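You operate a simulated robot arm through the tools that you are given. There is no shell and no other tool. Be economical: measure what you need, move in short steps, check, and stop when the job is done.

The job below is to be done with a simulated robot arm. You get a single attempt, and the scene is never put back.

## Task
Put things in order on the wardrobe side of the bed. At the end: the pink sponge is on the brown wooden box; the brown clay pot is on the green coaster; the white travel bottle from the wardrobe side of the bed stands where the green powder puff stood; the green powder puff stands where the pink sponge stood; whatever was shut is shut again. Leave all else as you found it, and nothing knocked over.
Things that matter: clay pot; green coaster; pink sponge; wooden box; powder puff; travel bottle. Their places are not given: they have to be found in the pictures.

Only the result counts: the job must be done as asked and must still hold three seconds after the hand-in. Knocking over, shifting, dropping, spilling or breaking anything else fails it.

## Robot
A 7-joint arm with a two-finger parallel gripper, fixed in place. Base frame: the origin is at the foot of the arm, x ahead of it, y to its left, z up; the work surface is at about z = 0. Lengths are in mm, angles in rad, forces in N, time in s.
With the tool pointing down near the work surface it reaches from about 220 to 580 mm from the base axis. Its first joint turns from -1.152 to 1.152 rad. Payload 2.5 kg.
Tool frame: the origin (TCP) lies between the finger pads and is the grasp point; the fingertips stand 23 mm ahead of it; z points along the fingers, y is the line along which they close. The gripper opens to 94 mm. The fingers are 38 mm wide and 10 mm thick; the gripper's body (54 by 96 mm) begins 39 mm behind the TCP.
Orientation is told as [roll, pitch, yaw] about the base's x, y, z axes, in that order, counted from this pose: with the fingers straight down and closing along the base's y, the tool's x points along the base's -x, its y along +y and its z along -z.

## Interface
- The arm moves only by the tool apply_moves. Its arguments are lists of equal length, an entry for each row: "offset": the shift along the tool's x, y, z in units of 300 mm (1.0 is 300 mm), a list of three; "dr": the turn, a rotation vector about the tool's x, y, z in units of 180 degrees (1.0 is 180 degrees), a list of three; "jaw": the closure, from 0 (fully open) to 1 (shut). In form: {"offset": [[tx, ty, tz], ...], "dr": [[rx, ry, rz], ...], "jaw": [jaw, ...]}. A call has 1 to 10 rows; each row is the pose to reach, as a shift and turn from the pose commanded when the call began, along the tool's axes at that moment. A call with a number of a shift or a turn outside -1 to 1 is refused whole. Each row takes 0.2 s and may step no farther than 50 mm and 0.15 rad from the row before; otherwise, or with a gripper value out of range, the whole call is refused. A pose out of reach is approached as far as the arm can. The call stops where the force on the tool passes 40 N (or 10 N more than at its start, if that is more) or the arm is blocked; 0.2 s more then pass. The fingers move at their own pace (about 108 mm/s each) and stop on an object; they squeeze with about 36 N. The grip force told is the motor's: it shows also when the fingers shut on nothing. Time passes only in rows, and 0.2 s behind the last, so rows that repeat a pose let the fingers close. It gives the time, the measured TCP pose, the force on the tool (base axes), the opening and the grip force at its end, in the units of the frame above (readings bear some noise), and new pictures: "views" is both (left out), scene, wrist or none.
- Cameras (640 x 400 px; columns grow to the right, rows downward): "scene" is fixed at [105.2, -396.9, 551.5]; the picture's right is [0.93, -0.37, 0.00], its down [-0.18, -0.45, -0.87] and it looks along [0.32, 0.81, -0.49] (base axes); focal length 320 px, centre (320, 200). "wrist" rides on the gripper at [-39, 0, -44] in the tool frame; the picture's right is [0.00, -1.00, 0.00], its down [0.97, 0.00, -0.24] and it looks along [0.24, 0.00, 0.97] (tool axes); focal length 218 px, centre (320, 200).
- measure_at(camera, pixels): there is no depth. For up to 12 entries [column, row, z] of the newest picture of that camera ("zoom" is the newest enlarged one), the place [x, y] in the base frame at which the ray of that pixel passes the height z, good to about 2 mm. It takes no simulated time.
- enlarge(camera, box): a new picture of the part [left, top, right, bottom] of that camera's present view, enlarged. It takes no simulated time.
- sign_off(): hands the job in; it is judged then, once.

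Go step by step. Measure first, check grasps and placings, and put right what went wrong. The budget is 80 turns and 120 pictures, counting those below and the enlarged ones. Unless the task says otherwise, let go and move clear before handing in, and close with one line.

The tools are called after "Call:" as a command line: name --argument value ..., lists and objects as JSON in quotes. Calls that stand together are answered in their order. apply_moves: Moves the arm, as the interface text tells. Its arguments: {"type":"object","properties":{"offset":{"type":"array","items":{"type":"array","items":{"type":"number"}}},"dr":{"type":"array","items":{"type":"array","items":{"type":"number"}}},"jaw":{"type":"array","items":{"type":"number"}},"views":{"type":"string","enum":["both","scene","wrist","none"]}},"required":["offset","dr","jaw"]} The other tools are called the same way: measure_at (camera, pixels) gives the place at which the rays of pixels pass given heights; enlarge (camera, box) takes an enlarged picture of a part of a camera's view; sign_off () hands the job in.

At the start:

```text
time: 0.0
tcp_pos: [218.0, 231.8, 307.2]
tcp_rot: [0.001, 0.001, -0.001]
force: [0.3, 0.1, 0.6]
opening: 94.1
finger_force: 0.1
```

scene: 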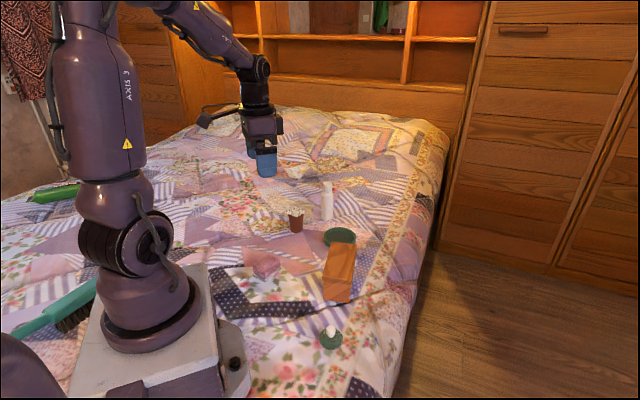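
wrist: 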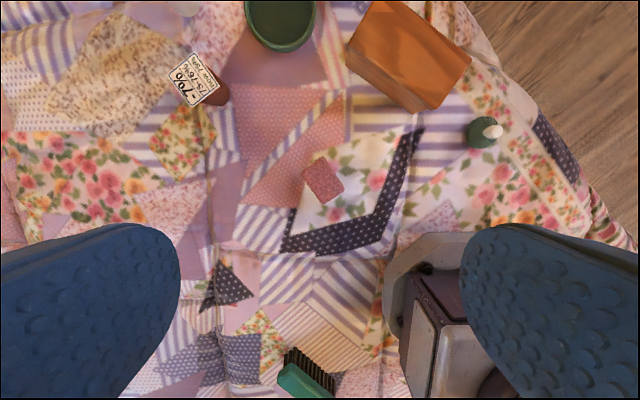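

The scene shows the pot near (296,222), bottle near (327,200), coaster near (338,236), box near (339,272), puff near (330,338) and sponge near (265,263). I'll enlarge both views before measuring.

Call:
enlarge --camera "scene" --box '[220, 160, 400, 272]'

Call:
enlarge --camera "scene" --box '[220, 240, 400, 352]'

Call:
enlarge --camera "wrist" --box '[140, 0, 540, 250]'

Call:
measure_at --camera "wrist" --pixels '[[323, 180, 20], [323, 180, 0], [280, 20, 5], [370, 68, 50], [435, 108, 50], [470, 62, 50], [481, 133, 10], [493, 131, 30], [200, 90, 40], [190, 5, 30]]'

Call:
measure_at --camera "scene" --pixels '[[327, 218, 0], [327, 183, 80], [296, 231, 0], [338, 236, 5], [330, 345, 0], [265, 270, 0], [337, 302, 0], [324, 298, 0], [349, 300, 0], [265, 263, 20]]'

```text
3.56 times, centred on (310, 216) of scene
```

zoom: 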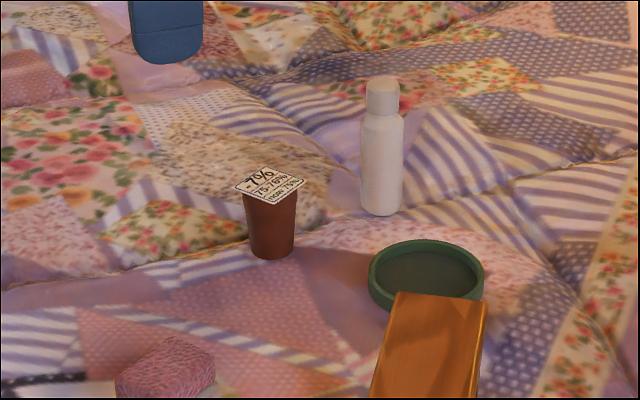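

```text
3.56 times, centred on (310, 296) of scene
```

zoom: 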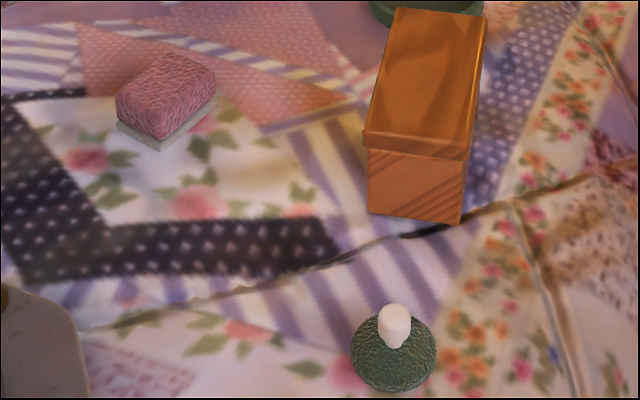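

```text
1.60 times, centred on (340, 125) of wrist
```

zoom: 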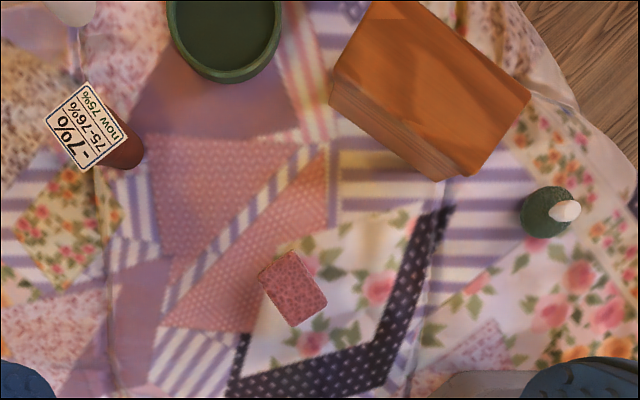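

```text
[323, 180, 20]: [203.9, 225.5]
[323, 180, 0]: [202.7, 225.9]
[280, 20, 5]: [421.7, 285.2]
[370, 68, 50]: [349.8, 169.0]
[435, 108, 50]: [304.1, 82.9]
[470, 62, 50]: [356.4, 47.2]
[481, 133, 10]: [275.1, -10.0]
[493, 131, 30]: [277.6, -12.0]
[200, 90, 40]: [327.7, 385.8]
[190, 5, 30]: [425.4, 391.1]
```

```text
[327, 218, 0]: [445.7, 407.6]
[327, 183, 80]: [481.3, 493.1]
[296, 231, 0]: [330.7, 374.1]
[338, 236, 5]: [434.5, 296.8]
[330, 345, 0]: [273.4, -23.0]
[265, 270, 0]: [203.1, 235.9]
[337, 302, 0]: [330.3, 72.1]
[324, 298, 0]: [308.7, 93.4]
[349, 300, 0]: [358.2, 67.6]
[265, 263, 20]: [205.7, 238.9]
```

All six objects are found. The bottle looks to be about 600 mm out, near (446,410), which may need a tilted tool. I'll move the wrist camera forward for a better view.

Call:
apply_moves --offset '[[-0.155, 0.02, 0], [-0.31, 0.04, 0], [-0.46, 0.06, 0], [-0.46, 0.06, 0]]' --dr '[[0, 0, 0], [0, 0, 0], [0, 0, 0], [0, 0, 0]]' --jaw '[0, 0, 0, 0]' --views "both"

```text
time: 1.0
tcp_pos: [353.1, 247.8, 307.0]
tcp_rot: [0.001, 0.001, 0.001]
force: [-0.9, -0.2, 0.3]
opening: 94.1
finger_force: 0.1
```

scene: 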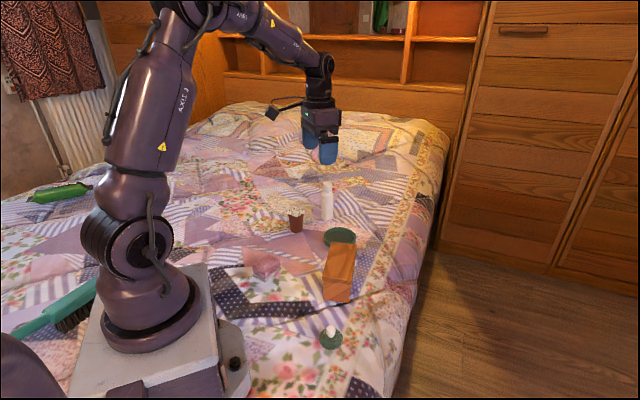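
wrist: 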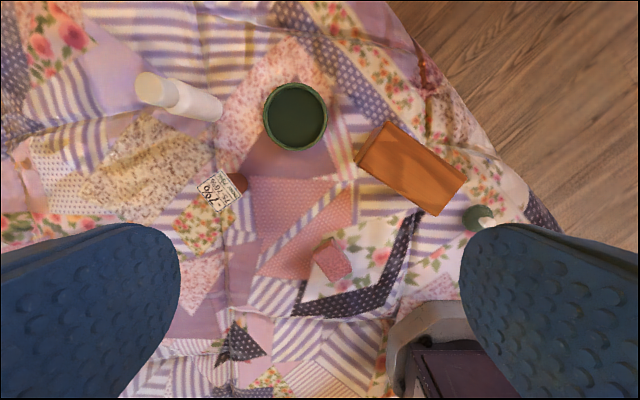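

Everything is now in the wrist view: bottle base near (215,107), coaster (295,116), pot (235,185), box (412,168), puff (478,217). I'll zoom in for accurate measuring.

Call:
enlarge --camera "wrist" --box '[120, 50, 360, 200]'

Call:
enlarge --camera "wrist" --box '[280, 110, 520, 290]'

```text
2.67 times, centred on (240, 125) of wrist
```

zoom: 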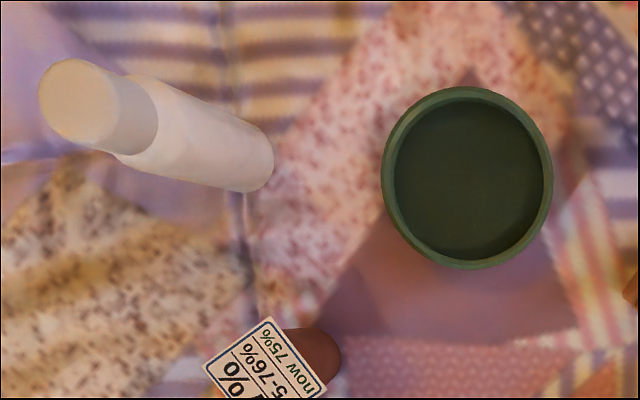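

```text
2.22 times, centred on (400, 200) of wrist
```

zoom: 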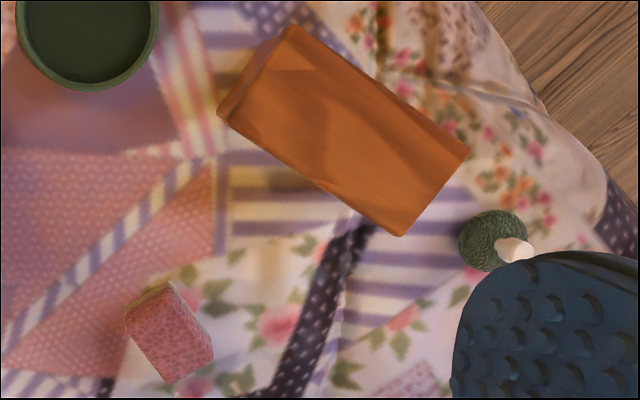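

I'll triangulate by measuring matching points in both cameras at several heights.

Call:
measure_at --camera "wrist" --pixels '[[212, 112, 0], [152, 89.4, 100], [152, 89.4, 120], [295.1, 116.7, 10], [236, 184, 0], [466.6, 177.5, 50], [436, 216.6, 50], [283.1, 159, 50], [359, 167, 0], [387.4, 121, 0], [480, 217, 10], [492, 220, 30]]'

Call:
measure_at --camera "scene" --pixels '[[327.2, 217, 0], [327.5, 184, 100], [327.5, 184, 120], [340.1, 234.5, 10], [296, 230, 0], [322.1, 279.1, 50], [352, 282, 50], [331.4, 242, 50], [357, 244, 50], [323.2, 299.4, 0], [349.7, 302.8, 0], [331, 341, 10]]'

Call:
measure_at --camera "wrist" --pixels '[[318, 253, 15], [338, 240, 15], [351, 267, 15], [331, 280, 15], [263, 117, 10], [327, 117, 10], [223, 115, 0], [217, 193, 40], [217, 193, 50], [217, 193, 60], [480, 217, 0]]'

Call:
measure_at --camera "scene" --pixels '[[296, 213, 40], [296, 213, 50], [296, 213, 60], [253, 268, 15], [264, 274, 15], [281, 260, 15], [270, 254, 15], [330.7, 327, 30], [330.7, 327, 20], [330.7, 339, 10], [330.7, 350, 0]]'

```text
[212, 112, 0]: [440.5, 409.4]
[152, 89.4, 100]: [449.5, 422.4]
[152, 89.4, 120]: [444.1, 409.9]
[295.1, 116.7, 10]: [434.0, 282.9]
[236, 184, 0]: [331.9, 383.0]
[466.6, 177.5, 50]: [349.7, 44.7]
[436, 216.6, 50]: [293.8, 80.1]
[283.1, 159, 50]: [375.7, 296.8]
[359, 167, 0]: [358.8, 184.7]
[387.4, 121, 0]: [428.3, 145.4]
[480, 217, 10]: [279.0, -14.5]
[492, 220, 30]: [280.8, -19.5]
```

```text
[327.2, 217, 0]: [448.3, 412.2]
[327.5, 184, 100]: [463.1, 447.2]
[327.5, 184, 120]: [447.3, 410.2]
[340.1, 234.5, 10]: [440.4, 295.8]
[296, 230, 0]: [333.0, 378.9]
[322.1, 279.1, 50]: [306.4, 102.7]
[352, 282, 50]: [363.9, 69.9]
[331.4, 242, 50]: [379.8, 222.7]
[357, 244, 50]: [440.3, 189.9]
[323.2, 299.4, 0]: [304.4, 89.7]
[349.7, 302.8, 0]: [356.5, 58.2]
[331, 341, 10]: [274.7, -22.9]
```

```text
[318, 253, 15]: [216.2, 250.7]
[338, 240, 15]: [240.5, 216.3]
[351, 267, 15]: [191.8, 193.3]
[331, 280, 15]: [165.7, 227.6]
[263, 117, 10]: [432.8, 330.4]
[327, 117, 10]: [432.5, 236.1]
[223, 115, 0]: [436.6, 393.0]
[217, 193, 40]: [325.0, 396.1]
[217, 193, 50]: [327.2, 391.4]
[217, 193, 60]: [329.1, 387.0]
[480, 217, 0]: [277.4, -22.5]
```

```text
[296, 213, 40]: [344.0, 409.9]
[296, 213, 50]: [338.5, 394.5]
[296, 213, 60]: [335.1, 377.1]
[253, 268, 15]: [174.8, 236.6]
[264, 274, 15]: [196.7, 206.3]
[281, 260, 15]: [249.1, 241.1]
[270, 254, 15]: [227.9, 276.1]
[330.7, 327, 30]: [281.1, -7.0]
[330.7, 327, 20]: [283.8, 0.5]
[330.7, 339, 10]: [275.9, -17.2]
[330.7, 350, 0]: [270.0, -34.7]
```

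Triangulated: sponge about (204,224) with its top near z 27, box top near z 65 and centred about (365,130), coaster (434,283), bottle (443,410), pot (332,382), puff (276,-17). I'll go above the sponge, turned +30°, to check it close up.

Call:
apply_moves --offset '[[0.1, -0.016, 0.1], [0.2, -0.032, 0.2], [0.3, -0.048, 0.3], [0.4, -0.064, 0.4], [0.497, -0.08, 0.5], [0.497, -0.08, 0.5]]' --dr '[[0, 0, -0.034], [0, 0, -0.068], [0, 0, -0.102], [0, 0, -0.136], [0, 0, -0.167], [0, 0, -0.167]]' --jaw '[0, 0, 0, 0, 0, 0]' --views "wrist"

```text
time: 2.4
tcp_pos: [207.1, 227.5, 156.7]
tcp_rot: [0.0, 0.0, 0.528]
force: [-0.2, -0.6, -0.2]
opening: 93.9
finger_force: 0.1
```

wrist: 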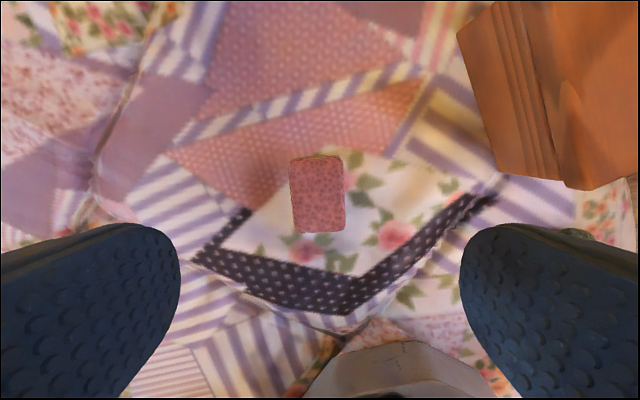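

The sponge sits at (318,193), square to the jaws. Measuring its edges.

Call:
measure_at --camera "wrist" --pixels '[[318, 194, 25], [290, 194, 25], [345, 194, 25], [317, 156, 25], [318, 232, 25], [318, 194, 0], [458, 38, 65], [587, 190, 65], [562, 180, 65]]'

Call:
enlarge --camera "wrist" --box '[240, 120, 400, 260]'

```text
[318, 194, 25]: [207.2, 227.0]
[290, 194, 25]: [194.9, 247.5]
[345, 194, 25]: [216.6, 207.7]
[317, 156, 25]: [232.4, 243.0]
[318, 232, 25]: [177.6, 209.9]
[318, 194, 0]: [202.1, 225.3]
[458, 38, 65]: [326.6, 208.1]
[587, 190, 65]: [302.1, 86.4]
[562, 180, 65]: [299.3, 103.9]
```

```text
2.86 times, centred on (320, 190) of wrist
```

zoom: 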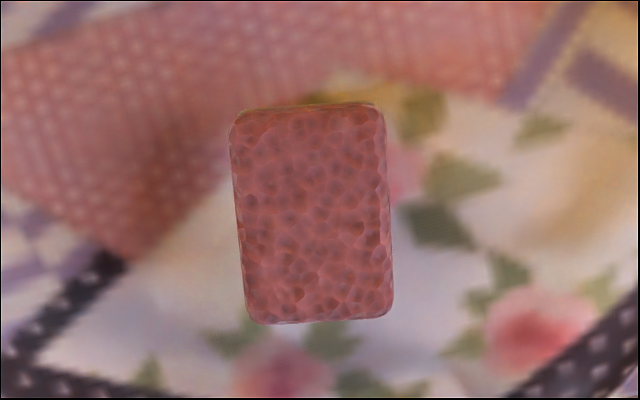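

The sponge is 45 × 64 mm, centred at about (205,226). I'll descend to z 27 and close on it.

Call:
apply_moves --offset '[[0, 0, 0.14], [0, 0, 0.28], [0, 0, 0.36], [0, 0, 0.41], [0, 0, 0.433], [0, 0, 0.433], [0, 0, 0.433], [0, 0, 0.433]]' --dr '[[0, 0, -0.01], [0, 0, -0.02], [0, 0, -0.02], [0, 0, -0.02], [0, 0, -0.02], [0, 0, -0.02], [0, 0, -0.02], [0, 0, -0.02]]' --jaw '[0, 0, 0, 0, 0, 1, 1, 1]' --views "both"

```text
time: 4.2
tcp_pos: [208.1, 229.0, 27.0]
tcp_rot: [-0.001, 0.0, 0.587]
force: [0.0, 0.1, -0.2]
opening: 43.2
finger_force: 36.3
```

scene: 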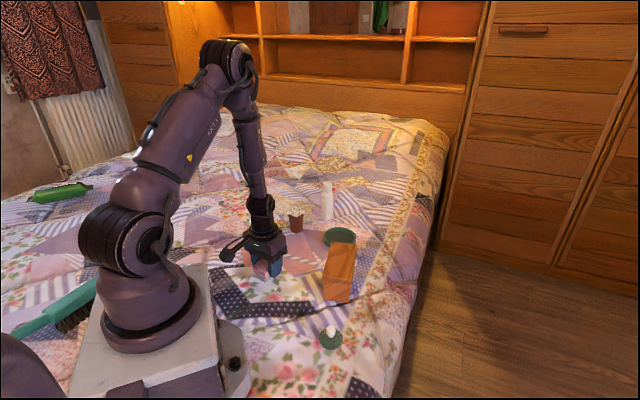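
wrist: 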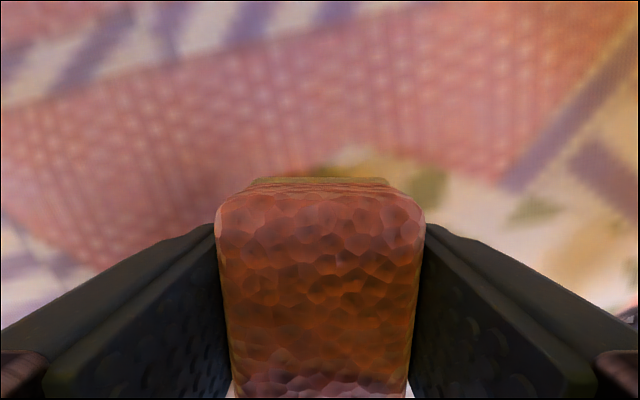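

The grip is firm at 43 mm. I'll lift and carry the sponge next to the box for a view from above.

Call:
apply_moves --offset '[[0, 0, -0.1], [0, 0, -0.25], [0, 0, -0.4], [0, 0, -0.55], [-0.015, -0.154, -0.58], [-0.03, -0.308, -0.6], [-0.045, -0.462, -0.6], [-0.059, -0.616, -0.6], [-0.059, -0.616, -0.6]]' --dr '[[0, 0, 0], [0, 0, 0], [0, 0, 0], [0, 0, 0], [0, 0, -0.031], [0, 0, -0.062], [0, 0, -0.093], [0, 0, -0.124], [0, 0, -0.124]]' --jaw '[1, 1, 1, 1, 1, 1, 1, 1, 1]' --views "both"

```text
time: 6.2
tcp_pos: [327.1, 84.1, 210.0]
tcp_rot: [0.0, 0.001, 0.981]
force: [-0.1, 0.6, -0.5]
opening: 0.0
finger_force: 35.9
```

scene: 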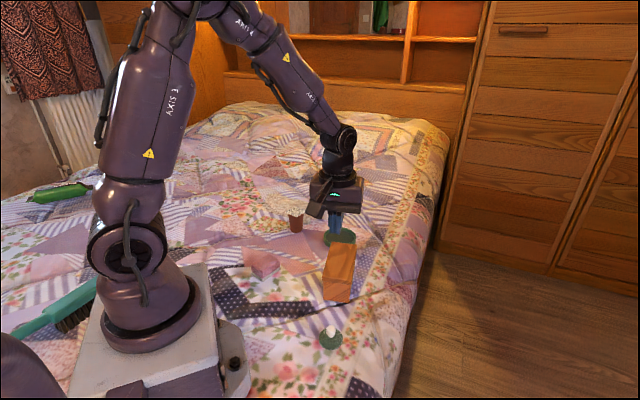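
wrist: 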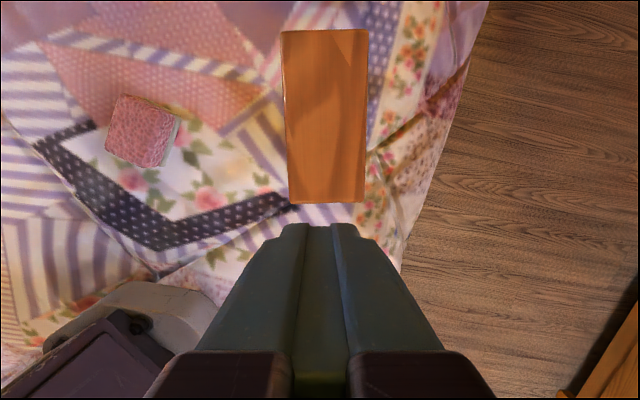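

The jaws are shut on nothing. The sponge slipped out and is still on the bed at (143,131). I'll look at its state and measure the box from this good view.

Call:
enlarge --camera "wrist" --box '[80, 70, 240, 190]'

Call:
enlarge --camera "scene" --box '[225, 230, 305, 290]'

Call:
measure_at --camera "wrist" --pixels '[[281, 31, 65], [368, 31, 65], [362, 202, 65], [289, 202, 65], [105, 142, 25], [119, 95, 25], [174, 110, 25], [160, 167, 25]]'

Call:
measure_at --camera "scene" --pixels '[[322.1, 279.1, 65], [352, 282, 65], [331.4, 242, 65], [357, 244, 65], [264, 282, 0], [264, 272, 25]]'

```text
3.33 times, centred on (160, 130) of wrist
```

zoom: 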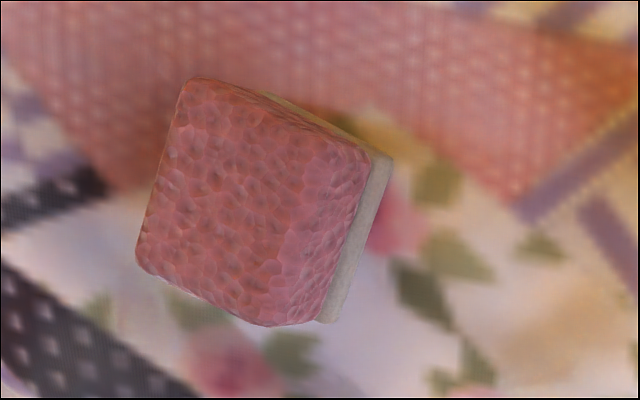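

```text
6.67 times, centred on (265, 260) of scene
```

zoom: 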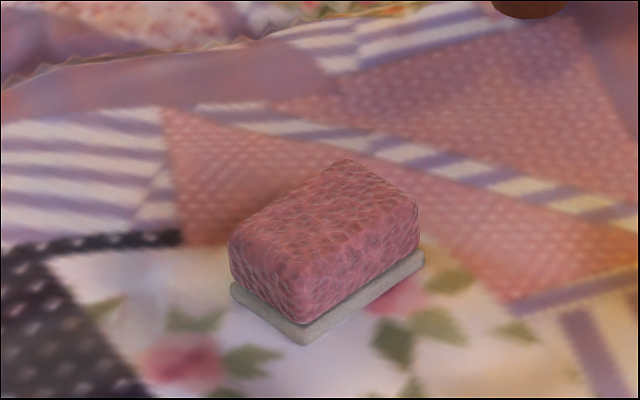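

```text
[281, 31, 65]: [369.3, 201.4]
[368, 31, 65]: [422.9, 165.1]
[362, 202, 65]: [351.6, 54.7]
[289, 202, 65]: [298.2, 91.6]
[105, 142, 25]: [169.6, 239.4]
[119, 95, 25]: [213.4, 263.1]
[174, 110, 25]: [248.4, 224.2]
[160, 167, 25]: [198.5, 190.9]
```

```text
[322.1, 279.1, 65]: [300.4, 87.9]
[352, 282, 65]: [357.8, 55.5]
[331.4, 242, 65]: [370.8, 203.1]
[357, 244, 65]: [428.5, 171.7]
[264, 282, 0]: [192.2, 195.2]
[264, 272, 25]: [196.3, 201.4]
```

The sponge is still upright in its spot, on a grey base layer of its own. The box top is at z 65, centred at (360.5,128). I'll go back for a slightly lower grasp and lift slowly.

Call:
apply_moves --offset '[[-0.043, 0.15, 0], [-0.086, 0.3, 0], [-0.13, 0.45, 0], [-0.173, 0.601, 0], [-0.173, 0.601, 0.15], [-0.173, 0.601, 0.3], [-0.173, 0.601, 0.45], [-0.173, 0.601, 0.56], [-0.173, 0.601, 0.6], [-0.173, 0.601, 0.62]]' --dr '[[0, 0, 0.031], [0, 0, 0.062], [0, 0, 0.094], [0, 0, 0.125], [0, 0, 0.125], [0, 0, 0.125], [0, 0, 0.125], [0, 0, 0.125], [0, 0, 0.125], [0, 0, 0.125]]' --jaw '[0, 0, 0, 0, 0, 0, 0, 0, 0, 0]' --views "wrist"

```text
time: 8.4
tcp_pos: [204.9, 223.5, 22.6]
tcp_rot: [0.0, 0.002, 0.586]
force: [0.6, 0.8, 0.6]
opening: 93.9
finger_force: 0.1
```

wrist: 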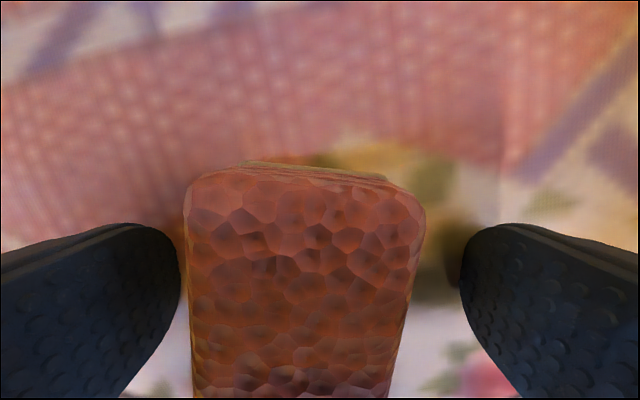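

Fingers straddle the sponge at z 22.6 with no contact force. I'll close and lift in small steps.

Call:
apply_moves --offset '[[0, 0, 0], [0, 0, 0], [0, 0, 0], [0, 0, 0], [0, 0, -0.01], [0, 0, -0.025], [0, 0, -0.04], [0, 0, -0.06], [0, 0, -0.08]]' --dr '[[0, 0, 0], [0, 0, 0], [0, 0, 0], [0, 0, 0], [0, 0, 0], [0, 0, 0], [0, 0, 0], [0, 0, 0], [0, 0, 0]]' --jaw '[1, 1, 1, 1, 1, 1, 1, 1, 1]' --views "wrist"

```text
time: 10.4
tcp_pos: [204.0, 224.2, 46.1]
tcp_rot: [0.0, 0.001, 0.585]
force: [0.6, -0.8, 0.0]
opening: 43.1
finger_force: 36.0
```

wrist: 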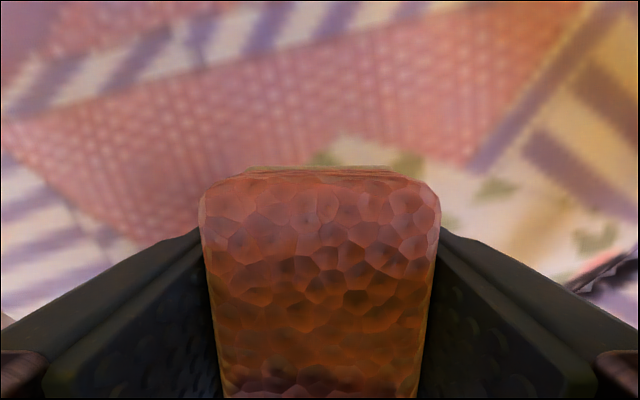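

The sponge came up this time. I'll keep lifting gently and confirm it holds.

Call:
apply_moves --offset '[[0, 0, -0.03], [0, 0, -0.07], [0, 0, -0.12], [0, 0, -0.17], [0, 0, -0.22], [0, 0, -0.27], [0, 0, -0.32], [0, 0, -0.36], [0, 0, -0.38], [0, 0, -0.38]]' --dr '[[0, 0, 0], [0, 0, 0], [0, 0, 0], [0, 0, 0], [0, 0, 0], [0, 0, 0], [0, 0, 0], [0, 0, 0], [0, 0, 0], [0, 0, 0]]' --jaw '[1, 1, 1, 1, 1, 1, 1, 1, 1, 1]' --views "both"

```text
time: 12.6
tcp_pos: [204.1, 224.7, 159.8]
tcp_rot: [-0.002, 0.001, 0.584]
force: [-0.4, -0.1, 0.2]
opening: 43.1
finger_force: 35.9
```

scene: 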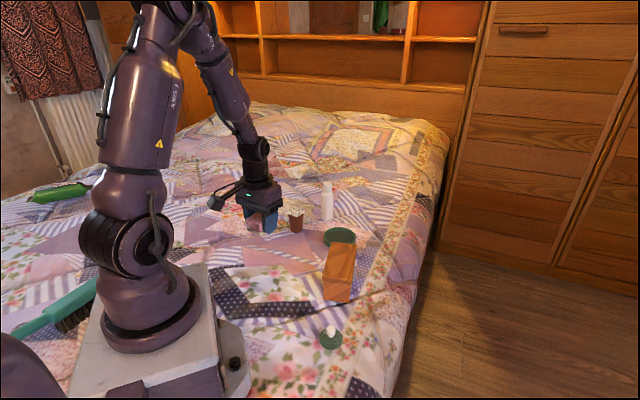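
wrist: 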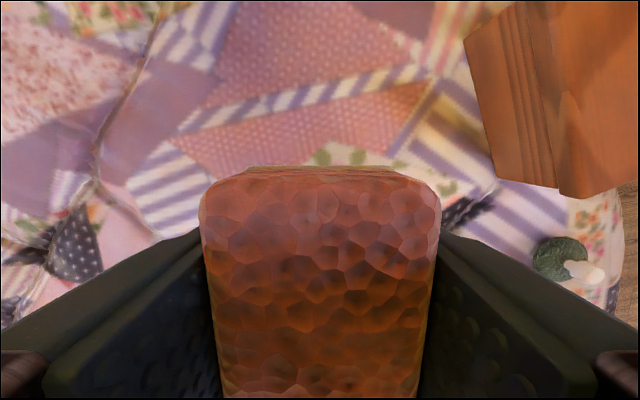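

It holds at 160 mm. I'll carry it slowly over the box centre, aligned with the box.

Call:
apply_moves --offset '[[-0.02, -0.045, 0], [-0.052, -0.115, 0], [-0.086, -0.187, 0], [-0.12, -0.26, 0], [-0.154, -0.334, 0], [-0.188, -0.41, 0], [-0.22, -0.48, 0], [-0.245, -0.53, 0], [-0.256, -0.556, 0], [-0.256, -0.556, 0]]' --dr '[[0, 0, -0.01], [0, 0, -0.026], [0, 0, -0.042], [0, 0, -0.058], [0, 0, -0.074], [0, 0, -0.09], [0, 0, -0.106], [0, 0, -0.12], [0, 0, -0.126], [0, 0, -0.126]]' --jaw '[1, 1, 1, 1, 1, 1, 1, 1, 1, 1]' --views "both"

```text
time: 14.8
tcp_pos: [360.5, 129.7, 157.3]
tcp_rot: [0.0, 0.002, 0.983]
force: [-0.8, -0.9, -1.0]
opening: 43.2
finger_force: 35.9
```

scene: 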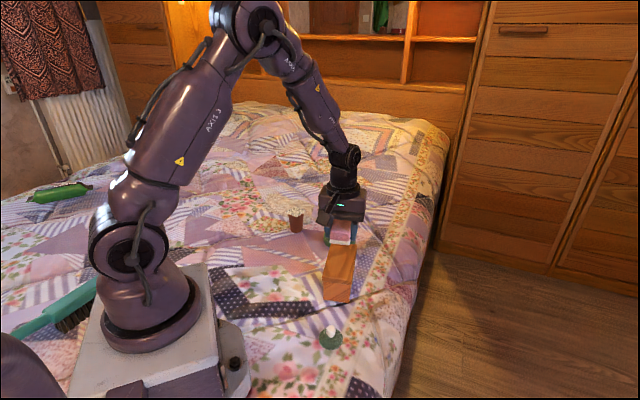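
wrist: 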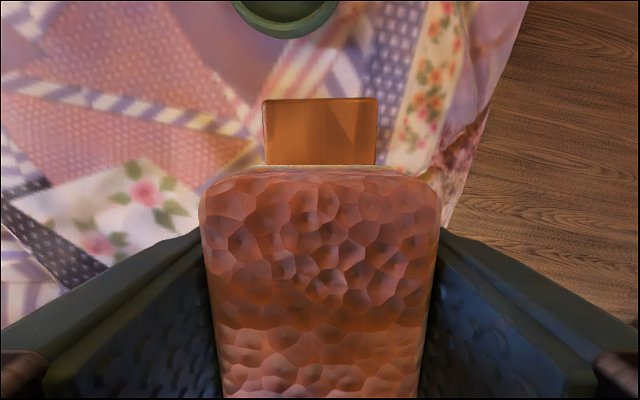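

Centred over the box. Lowering to z 92 first to check for contact.

Call:
apply_moves --offset '[[0, 0, 0.05], [0, 0, 0.11], [0, 0, 0.17], [0, 0, 0.2], [0, 0, 0.21], [0, 0, 0.217], [0, 0, 0.217]]' --dr '[[0, 0, 0], [0, 0, 0], [0, 0, 0], [0, 0, 0], [0, 0, 0], [0, 0, 0], [0, 0, 0]]' --jaw '[1, 1, 1, 1, 1, 1, 1]' --views "scene"

Call:
enlarge --camera "scene" --box '[300, 220, 380, 310]'

```text
time: 16.4
tcp_pos: [361.9, 128.9, 94.5]
tcp_rot: [-0.003, 0.0, 0.981]
force: [-5.4, -4.1, 38.0]
opening: 43.1
finger_force: 36.3
```

scene: 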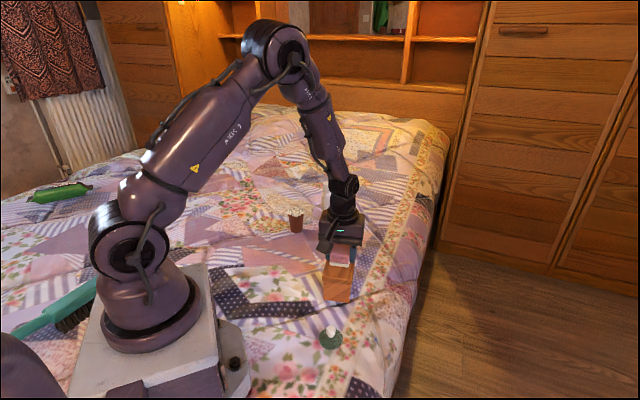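

```text
4.44 times, centred on (340, 265) of scene
```

zoom: 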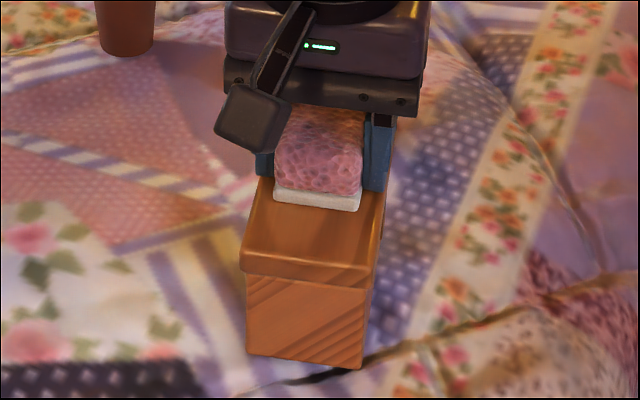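

The sponge has touched the box lid (38 N at z 94.5). I'll ease up a few mm, open, then retreat up.

Call:
apply_moves --offset '[[0, 0, -0.004], [0, 0, -0.007], [0, 0, -0.007], [0, 0, -0.007], [0, 0, -0.007], [0, 0, -0.05], [0, 0, -0.15], [0, 0, -0.3], [0, 0, -0.4]]' --dr '[[0, 0, 0], [0, 0, 0], [0, 0, 0], [0, 0, 0], [0, 0, 0], [0, 0, 0], [0, 0, 0], [0, 0, 0], [0, 0, 0]]' --jaw '[1, 1, 0, 0, 0, 0, 0, 0, 0]' --views "both"

Call:
enlarge --camera "scene" --box '[300, 220, 380, 310]'

```text
time: 18.4
tcp_pos: [360.7, 127.0, 213.9]
tcp_rot: [-0.001, -0.001, 0.981]
force: [0.3, 0.0, -0.5]
opening: 94.2
finger_force: 0.1
```

scene: 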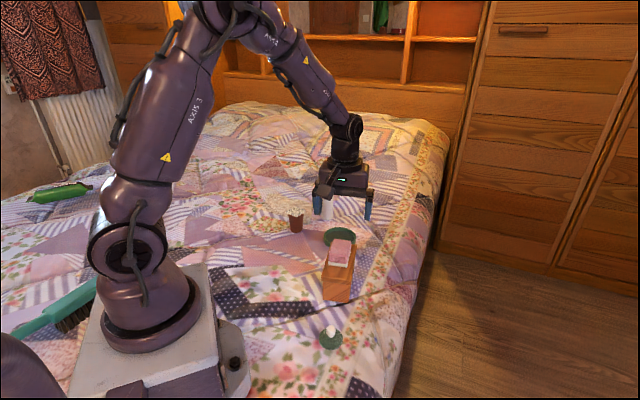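
wrist: 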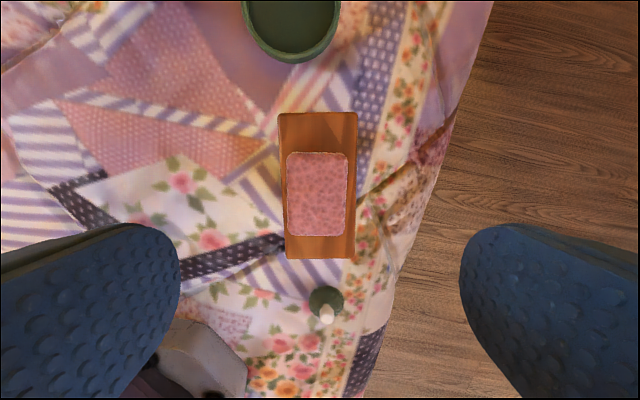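

```text
4.44 times, centred on (340, 265) of scene
```

zoom: 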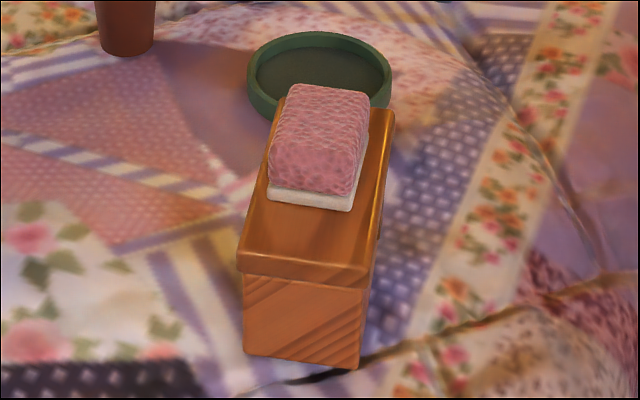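

The sponge rests well on the box, and the box has not moved. Next I'll go above the powder puff at about (276,-17), turning back to yaw 0.

Call:
apply_moves --offset '[[0.08, 0, 0], [0.16, -0.01, 0], [0.24, -0.015, 0], [0.32, -0.02, 0.03], [0.4, -0.025, 0.08], [0.48, -0.03, 0.13], [0.561, -0.03, 0.18], [0.561, -0.03, 0.18]]' --dr '[[0, 0, 0.045], [0, 0, 0.09], [0, 0, 0.135], [0, 0, 0.18], [0, 0, 0.225], [0, 0, 0.27], [0, 0, 0.3123], [0, 0, 0.3123]]' --jaw '[0, 0, 0, 0, 0, 0, 0, 0]' --views "both"

Call:
enlarge --camera "wrist" --box '[240, 120, 400, 260]'

Call:
enlarge --camera "scene" --box '[290, 300, 370, 370]'

```text
time: 20.2
tcp_pos: [271.8, -19.1, 159.4]
tcp_rot: [0.001, -0.001, -0.001]
force: [0.4, 0.5, 0.2]
opening: 94.1
finger_force: 0.0
```

scene: 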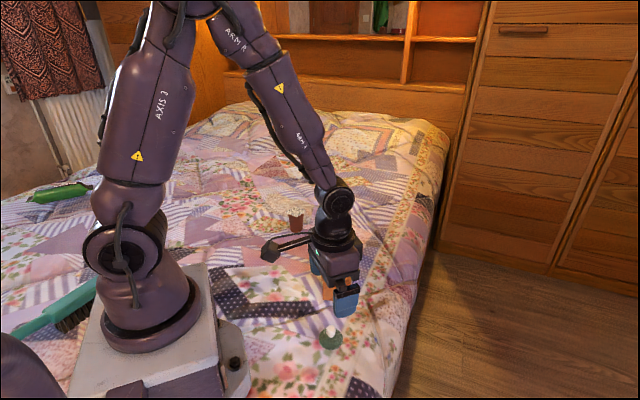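
wrist: 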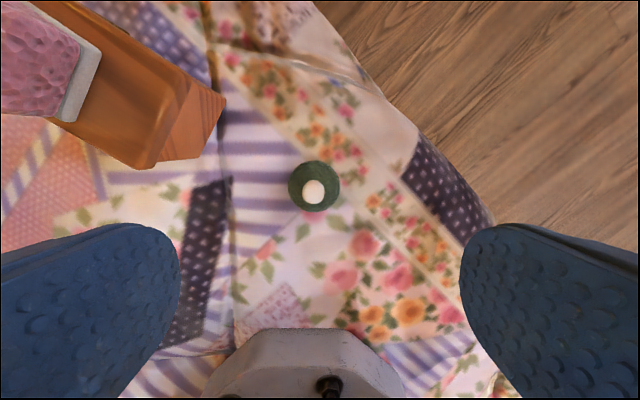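

```text
2.86 times, centred on (320, 190) of wrist
```

zoom: 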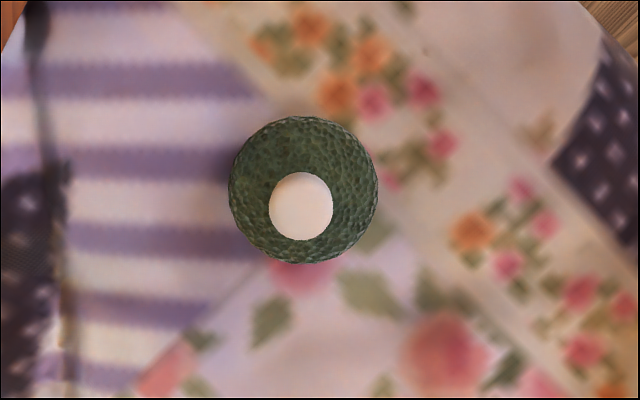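

```text
5.71 times, centred on (330, 335) of scene
```

zoom: 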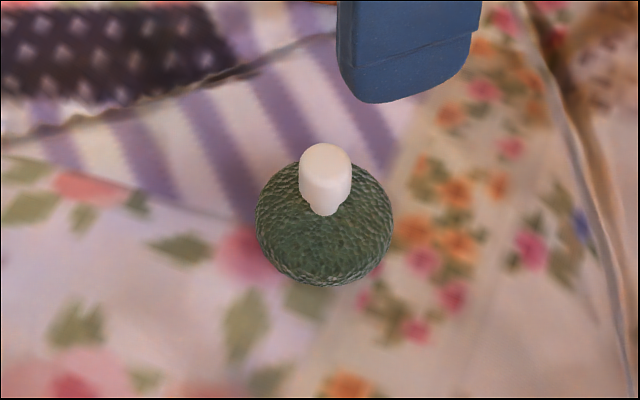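

Body centre is near wrist (314.4,186.5) and the knob top near (313,192). Measuring heights from both cameras.

Call:
measure_at --camera "wrist" --pixels '[[314.4, 186.5, 10], [288.5, 186.5, 10], [340.3, 186.5, 10], [314.4, 186.5, 0], [313, 192, 30], [313, 192, 40], [313, 192, 50], [302, 192, 40], [324.6, 192, 40]]'

Call:
measure_at --camera "scene" --pixels '[[330.7, 328, 30], [330.7, 328, 40], [330.7, 328, 50], [330, 337, 20], [330, 350, 0], [330.5, 341, 10]]'

```text
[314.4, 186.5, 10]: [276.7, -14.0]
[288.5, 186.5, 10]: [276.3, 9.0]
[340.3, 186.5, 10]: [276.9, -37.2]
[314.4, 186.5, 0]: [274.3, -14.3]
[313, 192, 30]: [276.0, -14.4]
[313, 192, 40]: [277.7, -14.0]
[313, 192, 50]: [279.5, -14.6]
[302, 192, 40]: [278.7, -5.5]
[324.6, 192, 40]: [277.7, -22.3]
```

```text
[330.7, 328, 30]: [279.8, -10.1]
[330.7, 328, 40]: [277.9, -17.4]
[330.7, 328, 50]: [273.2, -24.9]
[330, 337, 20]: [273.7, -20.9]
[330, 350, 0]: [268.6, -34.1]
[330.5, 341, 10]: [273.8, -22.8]
```

Puff centre is (277,-14), and the knob is 17 mm wide with its top near z 37. I'll grip it by the knob with the tips just above the body, then lift gently.

Call:
apply_moves --offset '[[-0.017, 0.017, 0.12], [-0.017, 0.017, 0.24], [-0.017, 0.017, 0.33], [-0.017, 0.017, 0.37], [-0.017, 0.017, 0.388], [-0.017, 0.017, 0.388]]' --dr '[[0, 0, 0], [0, 0, 0], [0, 0, 0], [0, 0, 0], [0, 0, 0], [0, 0, 0]]' --jaw '[0, 0, 0, 0.3, 0.5, 0.5]' --views "both"

Call:
enlarge --camera "scene" --box '[290, 290, 370, 360]'

```text
time: 21.6
tcp_pos: [280.8, -10.8, 44.7]
tcp_rot: [0.0, 0.001, 0.0]
force: [0.3, -0.1, -1.0]
opening: 46.9
finger_force: 0.2
```

scene: 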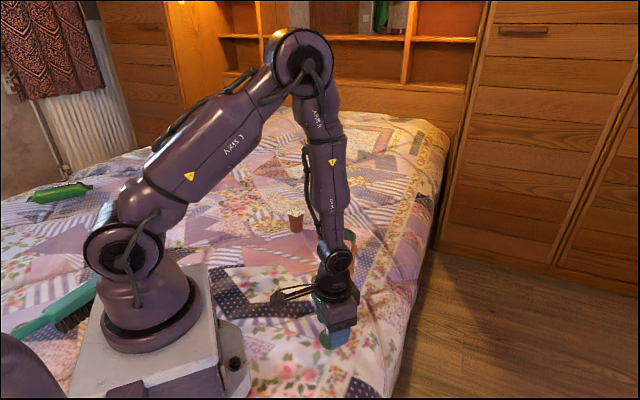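
wrist: 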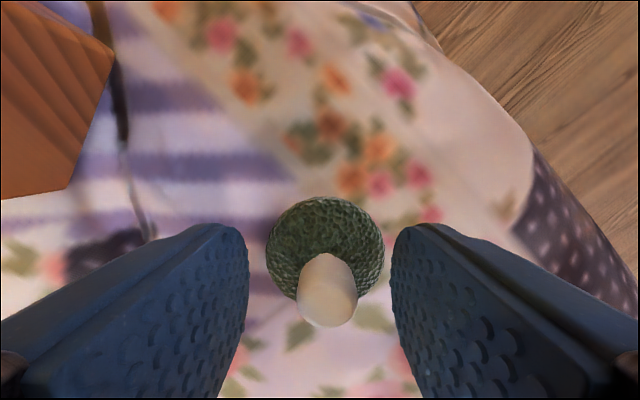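

```text
5.71 times, centred on (330, 325) of scene
```

zoom: 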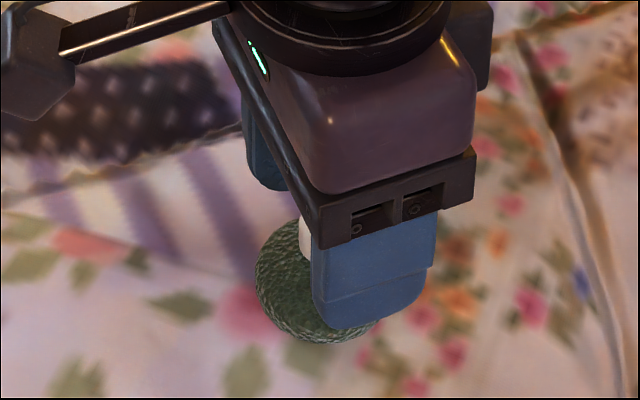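

The puff is about 3 mm off to the right of centre between the jaws. I'll correct, close on the knob and lift slowly.

Call:
apply_moves --offset '[[0.01, -0.009, 0.004], [0.01, -0.009, 0.004], [0.01, -0.009, 0.004], [0.01, -0.009, 0.004], [0.01, -0.009, 0.004], [0.01, -0.009, -0.01], [0.01, -0.009, -0.03], [0.01, -0.009, -0.06], [0.01, -0.009, -0.09]]' --dr '[[0, 0, 0], [0, 0, 0], [0, 0, 0], [0, 0, 0], [0, 0, 0], [0, 0, 0], [0, 0, 0], [0, 0, 0], [0, 0, 0]]' --jaw '[0.5, 1, 1, 1, 1, 1, 1, 1, 1]' --views "both"

```text
time: 23.6
tcp_pos: [276.8, -15.2, 71.9]
tcp_rot: [0.0, -0.001, 0.002]
force: [-0.1, 0.3, 0.1]
opening: 14.8
finger_force: 36.0
```

scene: 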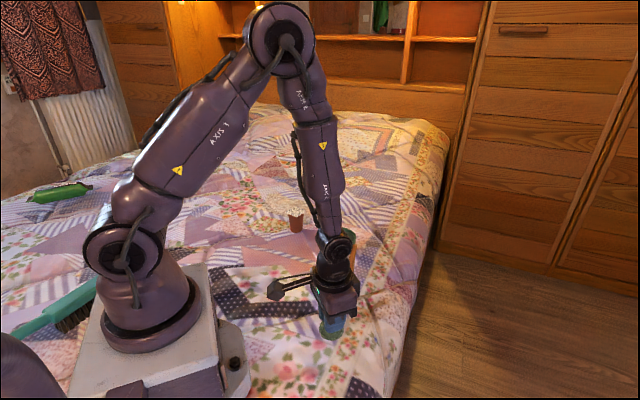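
wrist: 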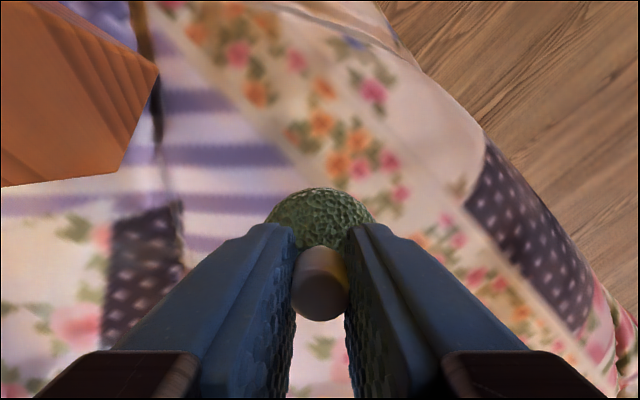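

The puff is held by the knob (14.8 mm). I'll lift it higher, then carry it over.

Call:
apply_moves --offset '[[0, 0, -0.05], [0, 0, -0.12], [0, 0, -0.19], [0, 0, -0.25], [0.02, 0.07, -0.27], [0.045, 0.15, -0.27], [0.07, 0.24, -0.27], [0.097, 0.33, -0.27], [0.123, 0.42, -0.27], [0.14, 0.48, -0.27]]' --dr '[[0, 0, 0], [0, 0, 0], [0, 0, 0], [0, 0, 0], [0, 0, 0], [0, 0, 0], [0, 0, 0], [0, 0, 0], [0, 0, 0], [0, 0, 0]]' --jaw '[1, 1, 1, 1, 1, 1, 1, 1, 1, 1]' --views "none"

Call:
apply_moves --offset '[[0.02, 0.07, 0], [0.045, 0.15, 0], [0.07, 0.22, 0], [0.09, 0.28, 0], [0.1, 0.315, 0], [0.1, 0.32, 0], [0.1, 0.323, 0]]' --dr '[[0, 0, 0], [0, 0, 0], [0, 0, 0], [0, 0, 0], [0, 0, 0], [0, 0, 0], [0, 0, 0]]' --jaw '[1, 1, 1, 1, 1, 1, 1]' --views "wrist"

```text
time: 25.8
tcp_pos: [235.0, 131.1, 150.1]
tcp_rot: [0.002, 0.0, 0.0]
force: [1.8, 0.3, 0.1]
opening: 15.9
finger_force: 35.8
```

```text
time: 27.4
tcp_pos: [202.9, 228.3, 152.4]
tcp_rot: [-0.001, -0.001, 0.0]
force: [-0.2, -0.4, 0.1]
opening: 15.9
finger_force: 36.0
```

wrist: 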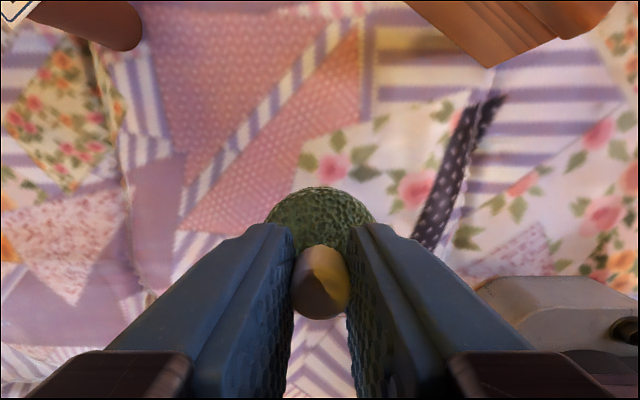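

The puff is still held, over the old sponge spot. Descending to about z 46.

Call:
apply_moves --offset '[[-0.006, -0.007, 0.08], [-0.006, -0.007, 0.17], [-0.006, -0.007, 0.25], [-0.006, -0.007, 0.31], [-0.006, -0.007, 0.34], [-0.006, -0.007, 0.355], [-0.006, -0.007, 0.355]]' --dr '[[0, 0, 0], [0, 0, 0], [0, 0, 0], [0, 0, 0], [0, 0, 0], [0, 0, 0], [0, 0, 0]]' --jaw '[1, 1, 1, 1, 1, 1, 1]' --views "scene"

Call:
enlarge --camera "scene" --box '[225, 230, 305, 290]'

```text
time: 29.0
tcp_pos: [207.0, 226.3, 46.3]
tcp_rot: [0.0, 0.002, -0.002]
force: [-0.2, -0.4, 0.5]
opening: 16.0
finger_force: 36.3
```

scene: 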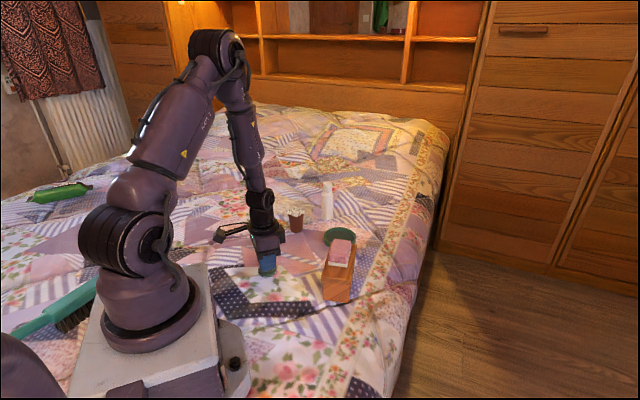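

```text
6.67 times, centred on (265, 260) of scene
```

zoom: 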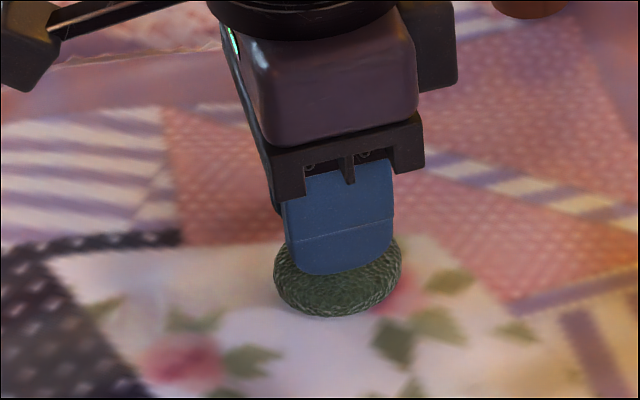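

No contact yet at z 46.3. I'll go down 1 mm at a time until it touches.

Call:
apply_moves --offset '[[0.005, 0, 0.004], [0.005, 0, 0.008], [0.005, 0, 0.01], [0.005, 0, 0.01]]' --dr '[[0, 0, 0], [0, 0, 0], [0, 0, 0], [0, 0, 0]]' --jaw '[1, 1, 1, 1]' --views "none"

```text
time: 30.0
tcp_pos: [205.0, 224.8, 43.1]
tcp_rot: [0.0, 0.001, 0.001]
force: [-5.3, -1.9, 21.6]
opening: 16.2
finger_force: 36.5
```

Contact at z 43 (21.6 N), so the puff is down. Opening and going straight up.

Call:
apply_moves --offset '[[0, 0, -0.004], [0, 0, -0.004], [0, 0, -0.004], [0, 0, -0.004], [0, 0, -0.05], [0, 0, -0.15], [0, 0, -0.3], [0, 0, -0.45], [0, 0, -0.55]]' --dr '[[0, 0, 0], [0, 0, 0], [0, 0, 0], [0, 0, 0], [0, 0, 0], [0, 0, 0], [0, 0, 0], [0, 0, 0], [0, 0, 0]]' --jaw '[1, 0.5, 0.5, 0.5, 0.5, 0.3, 0, 0, 0]' --views "both"

Call:
enlarge --camera "wrist" --box '[240, 120, 400, 260]'

```text
time: 32.0
tcp_pos: [204.3, 221.3, 206.2]
tcp_rot: [0.0, 0.001, 0.0]
force: [-0.4, 0.1, 0.0]
opening: 93.9
finger_force: 0.0
```

scene: 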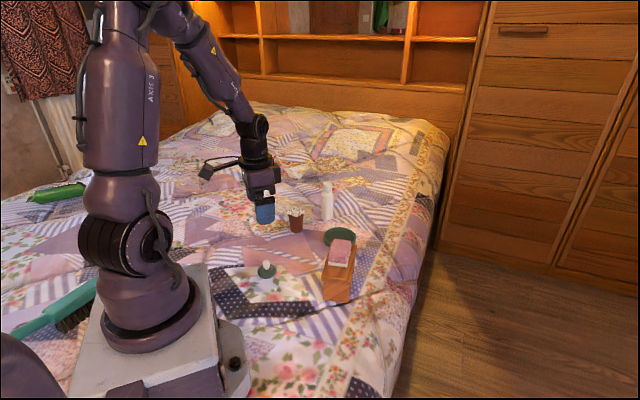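
wrist: 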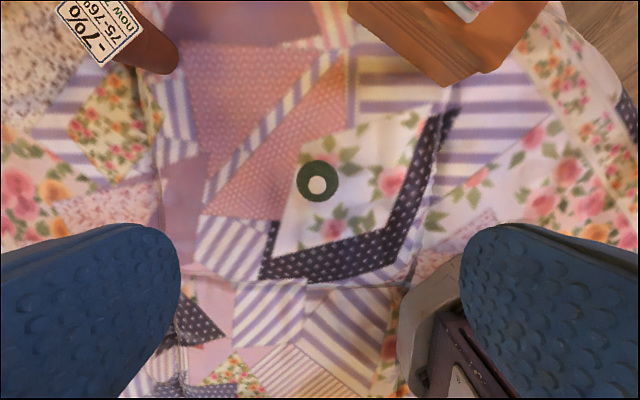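

```text
2.86 times, centred on (320, 190) of wrist
```

zoom: 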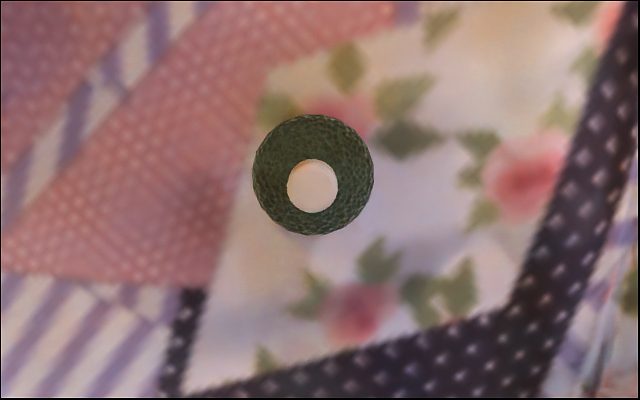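

The puff stands in the sponge's old place. Next is the pot with the card on top, so I'll take a close look from above.

Call:
apply_moves --offset '[[-0.06, 0.11, 0], [-0.13, 0.22, 0], [-0.2, 0.33, 0], [-0.26, 0.43, 0], [-0.32, 0.53, 0], [-0.32, 0.53, 0.1], [-0.32, 0.53, 0.1]]' --dr '[[0, 0, 0], [0, 0, 0], [0, 0, 0], [0, 0, 0], [0, 0, 0], [0, 0, 0], [0, 0, 0]]' --jaw '[0, 0, 0, 0, 0, 0, 0]' --views "wrist"

Call:
enlarge --camera "wrist" --box '[220, 80, 420, 220]'

Call:
enlarge --camera "scene" --box '[270, 195, 330, 240]'

```text
time: 33.6
tcp_pos: [299.2, 384.0, 176.9]
tcp_rot: [0.0, -0.001, 0.0]
force: [0.5, -0.1, -0.8]
opening: 94.1
finger_force: 0.1
```

wrist: 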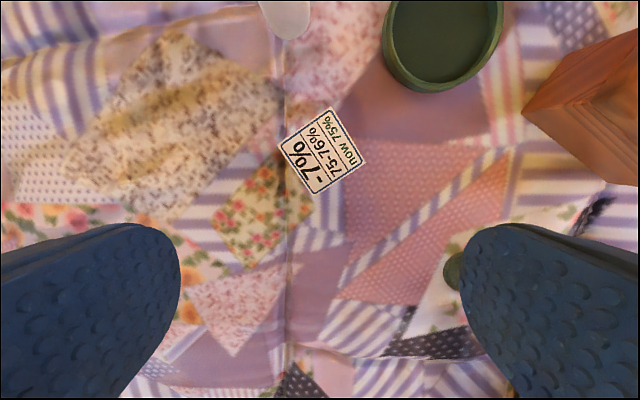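

```text
2.86 times, centred on (320, 150) of wrist
```

zoom: 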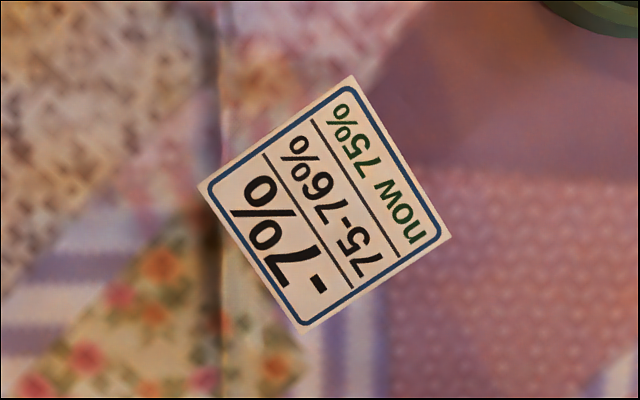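

```text
8.89 times, centred on (300, 218) of scene
```

zoom: 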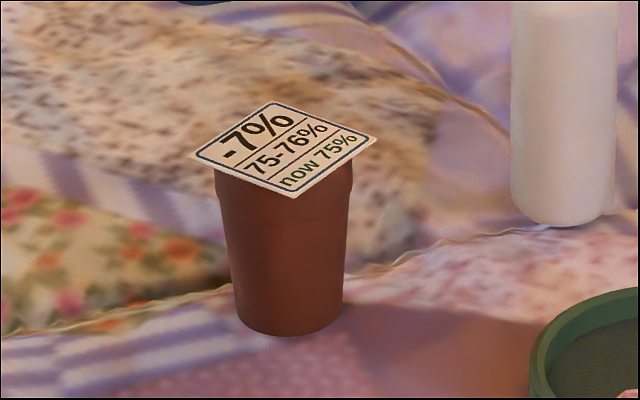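

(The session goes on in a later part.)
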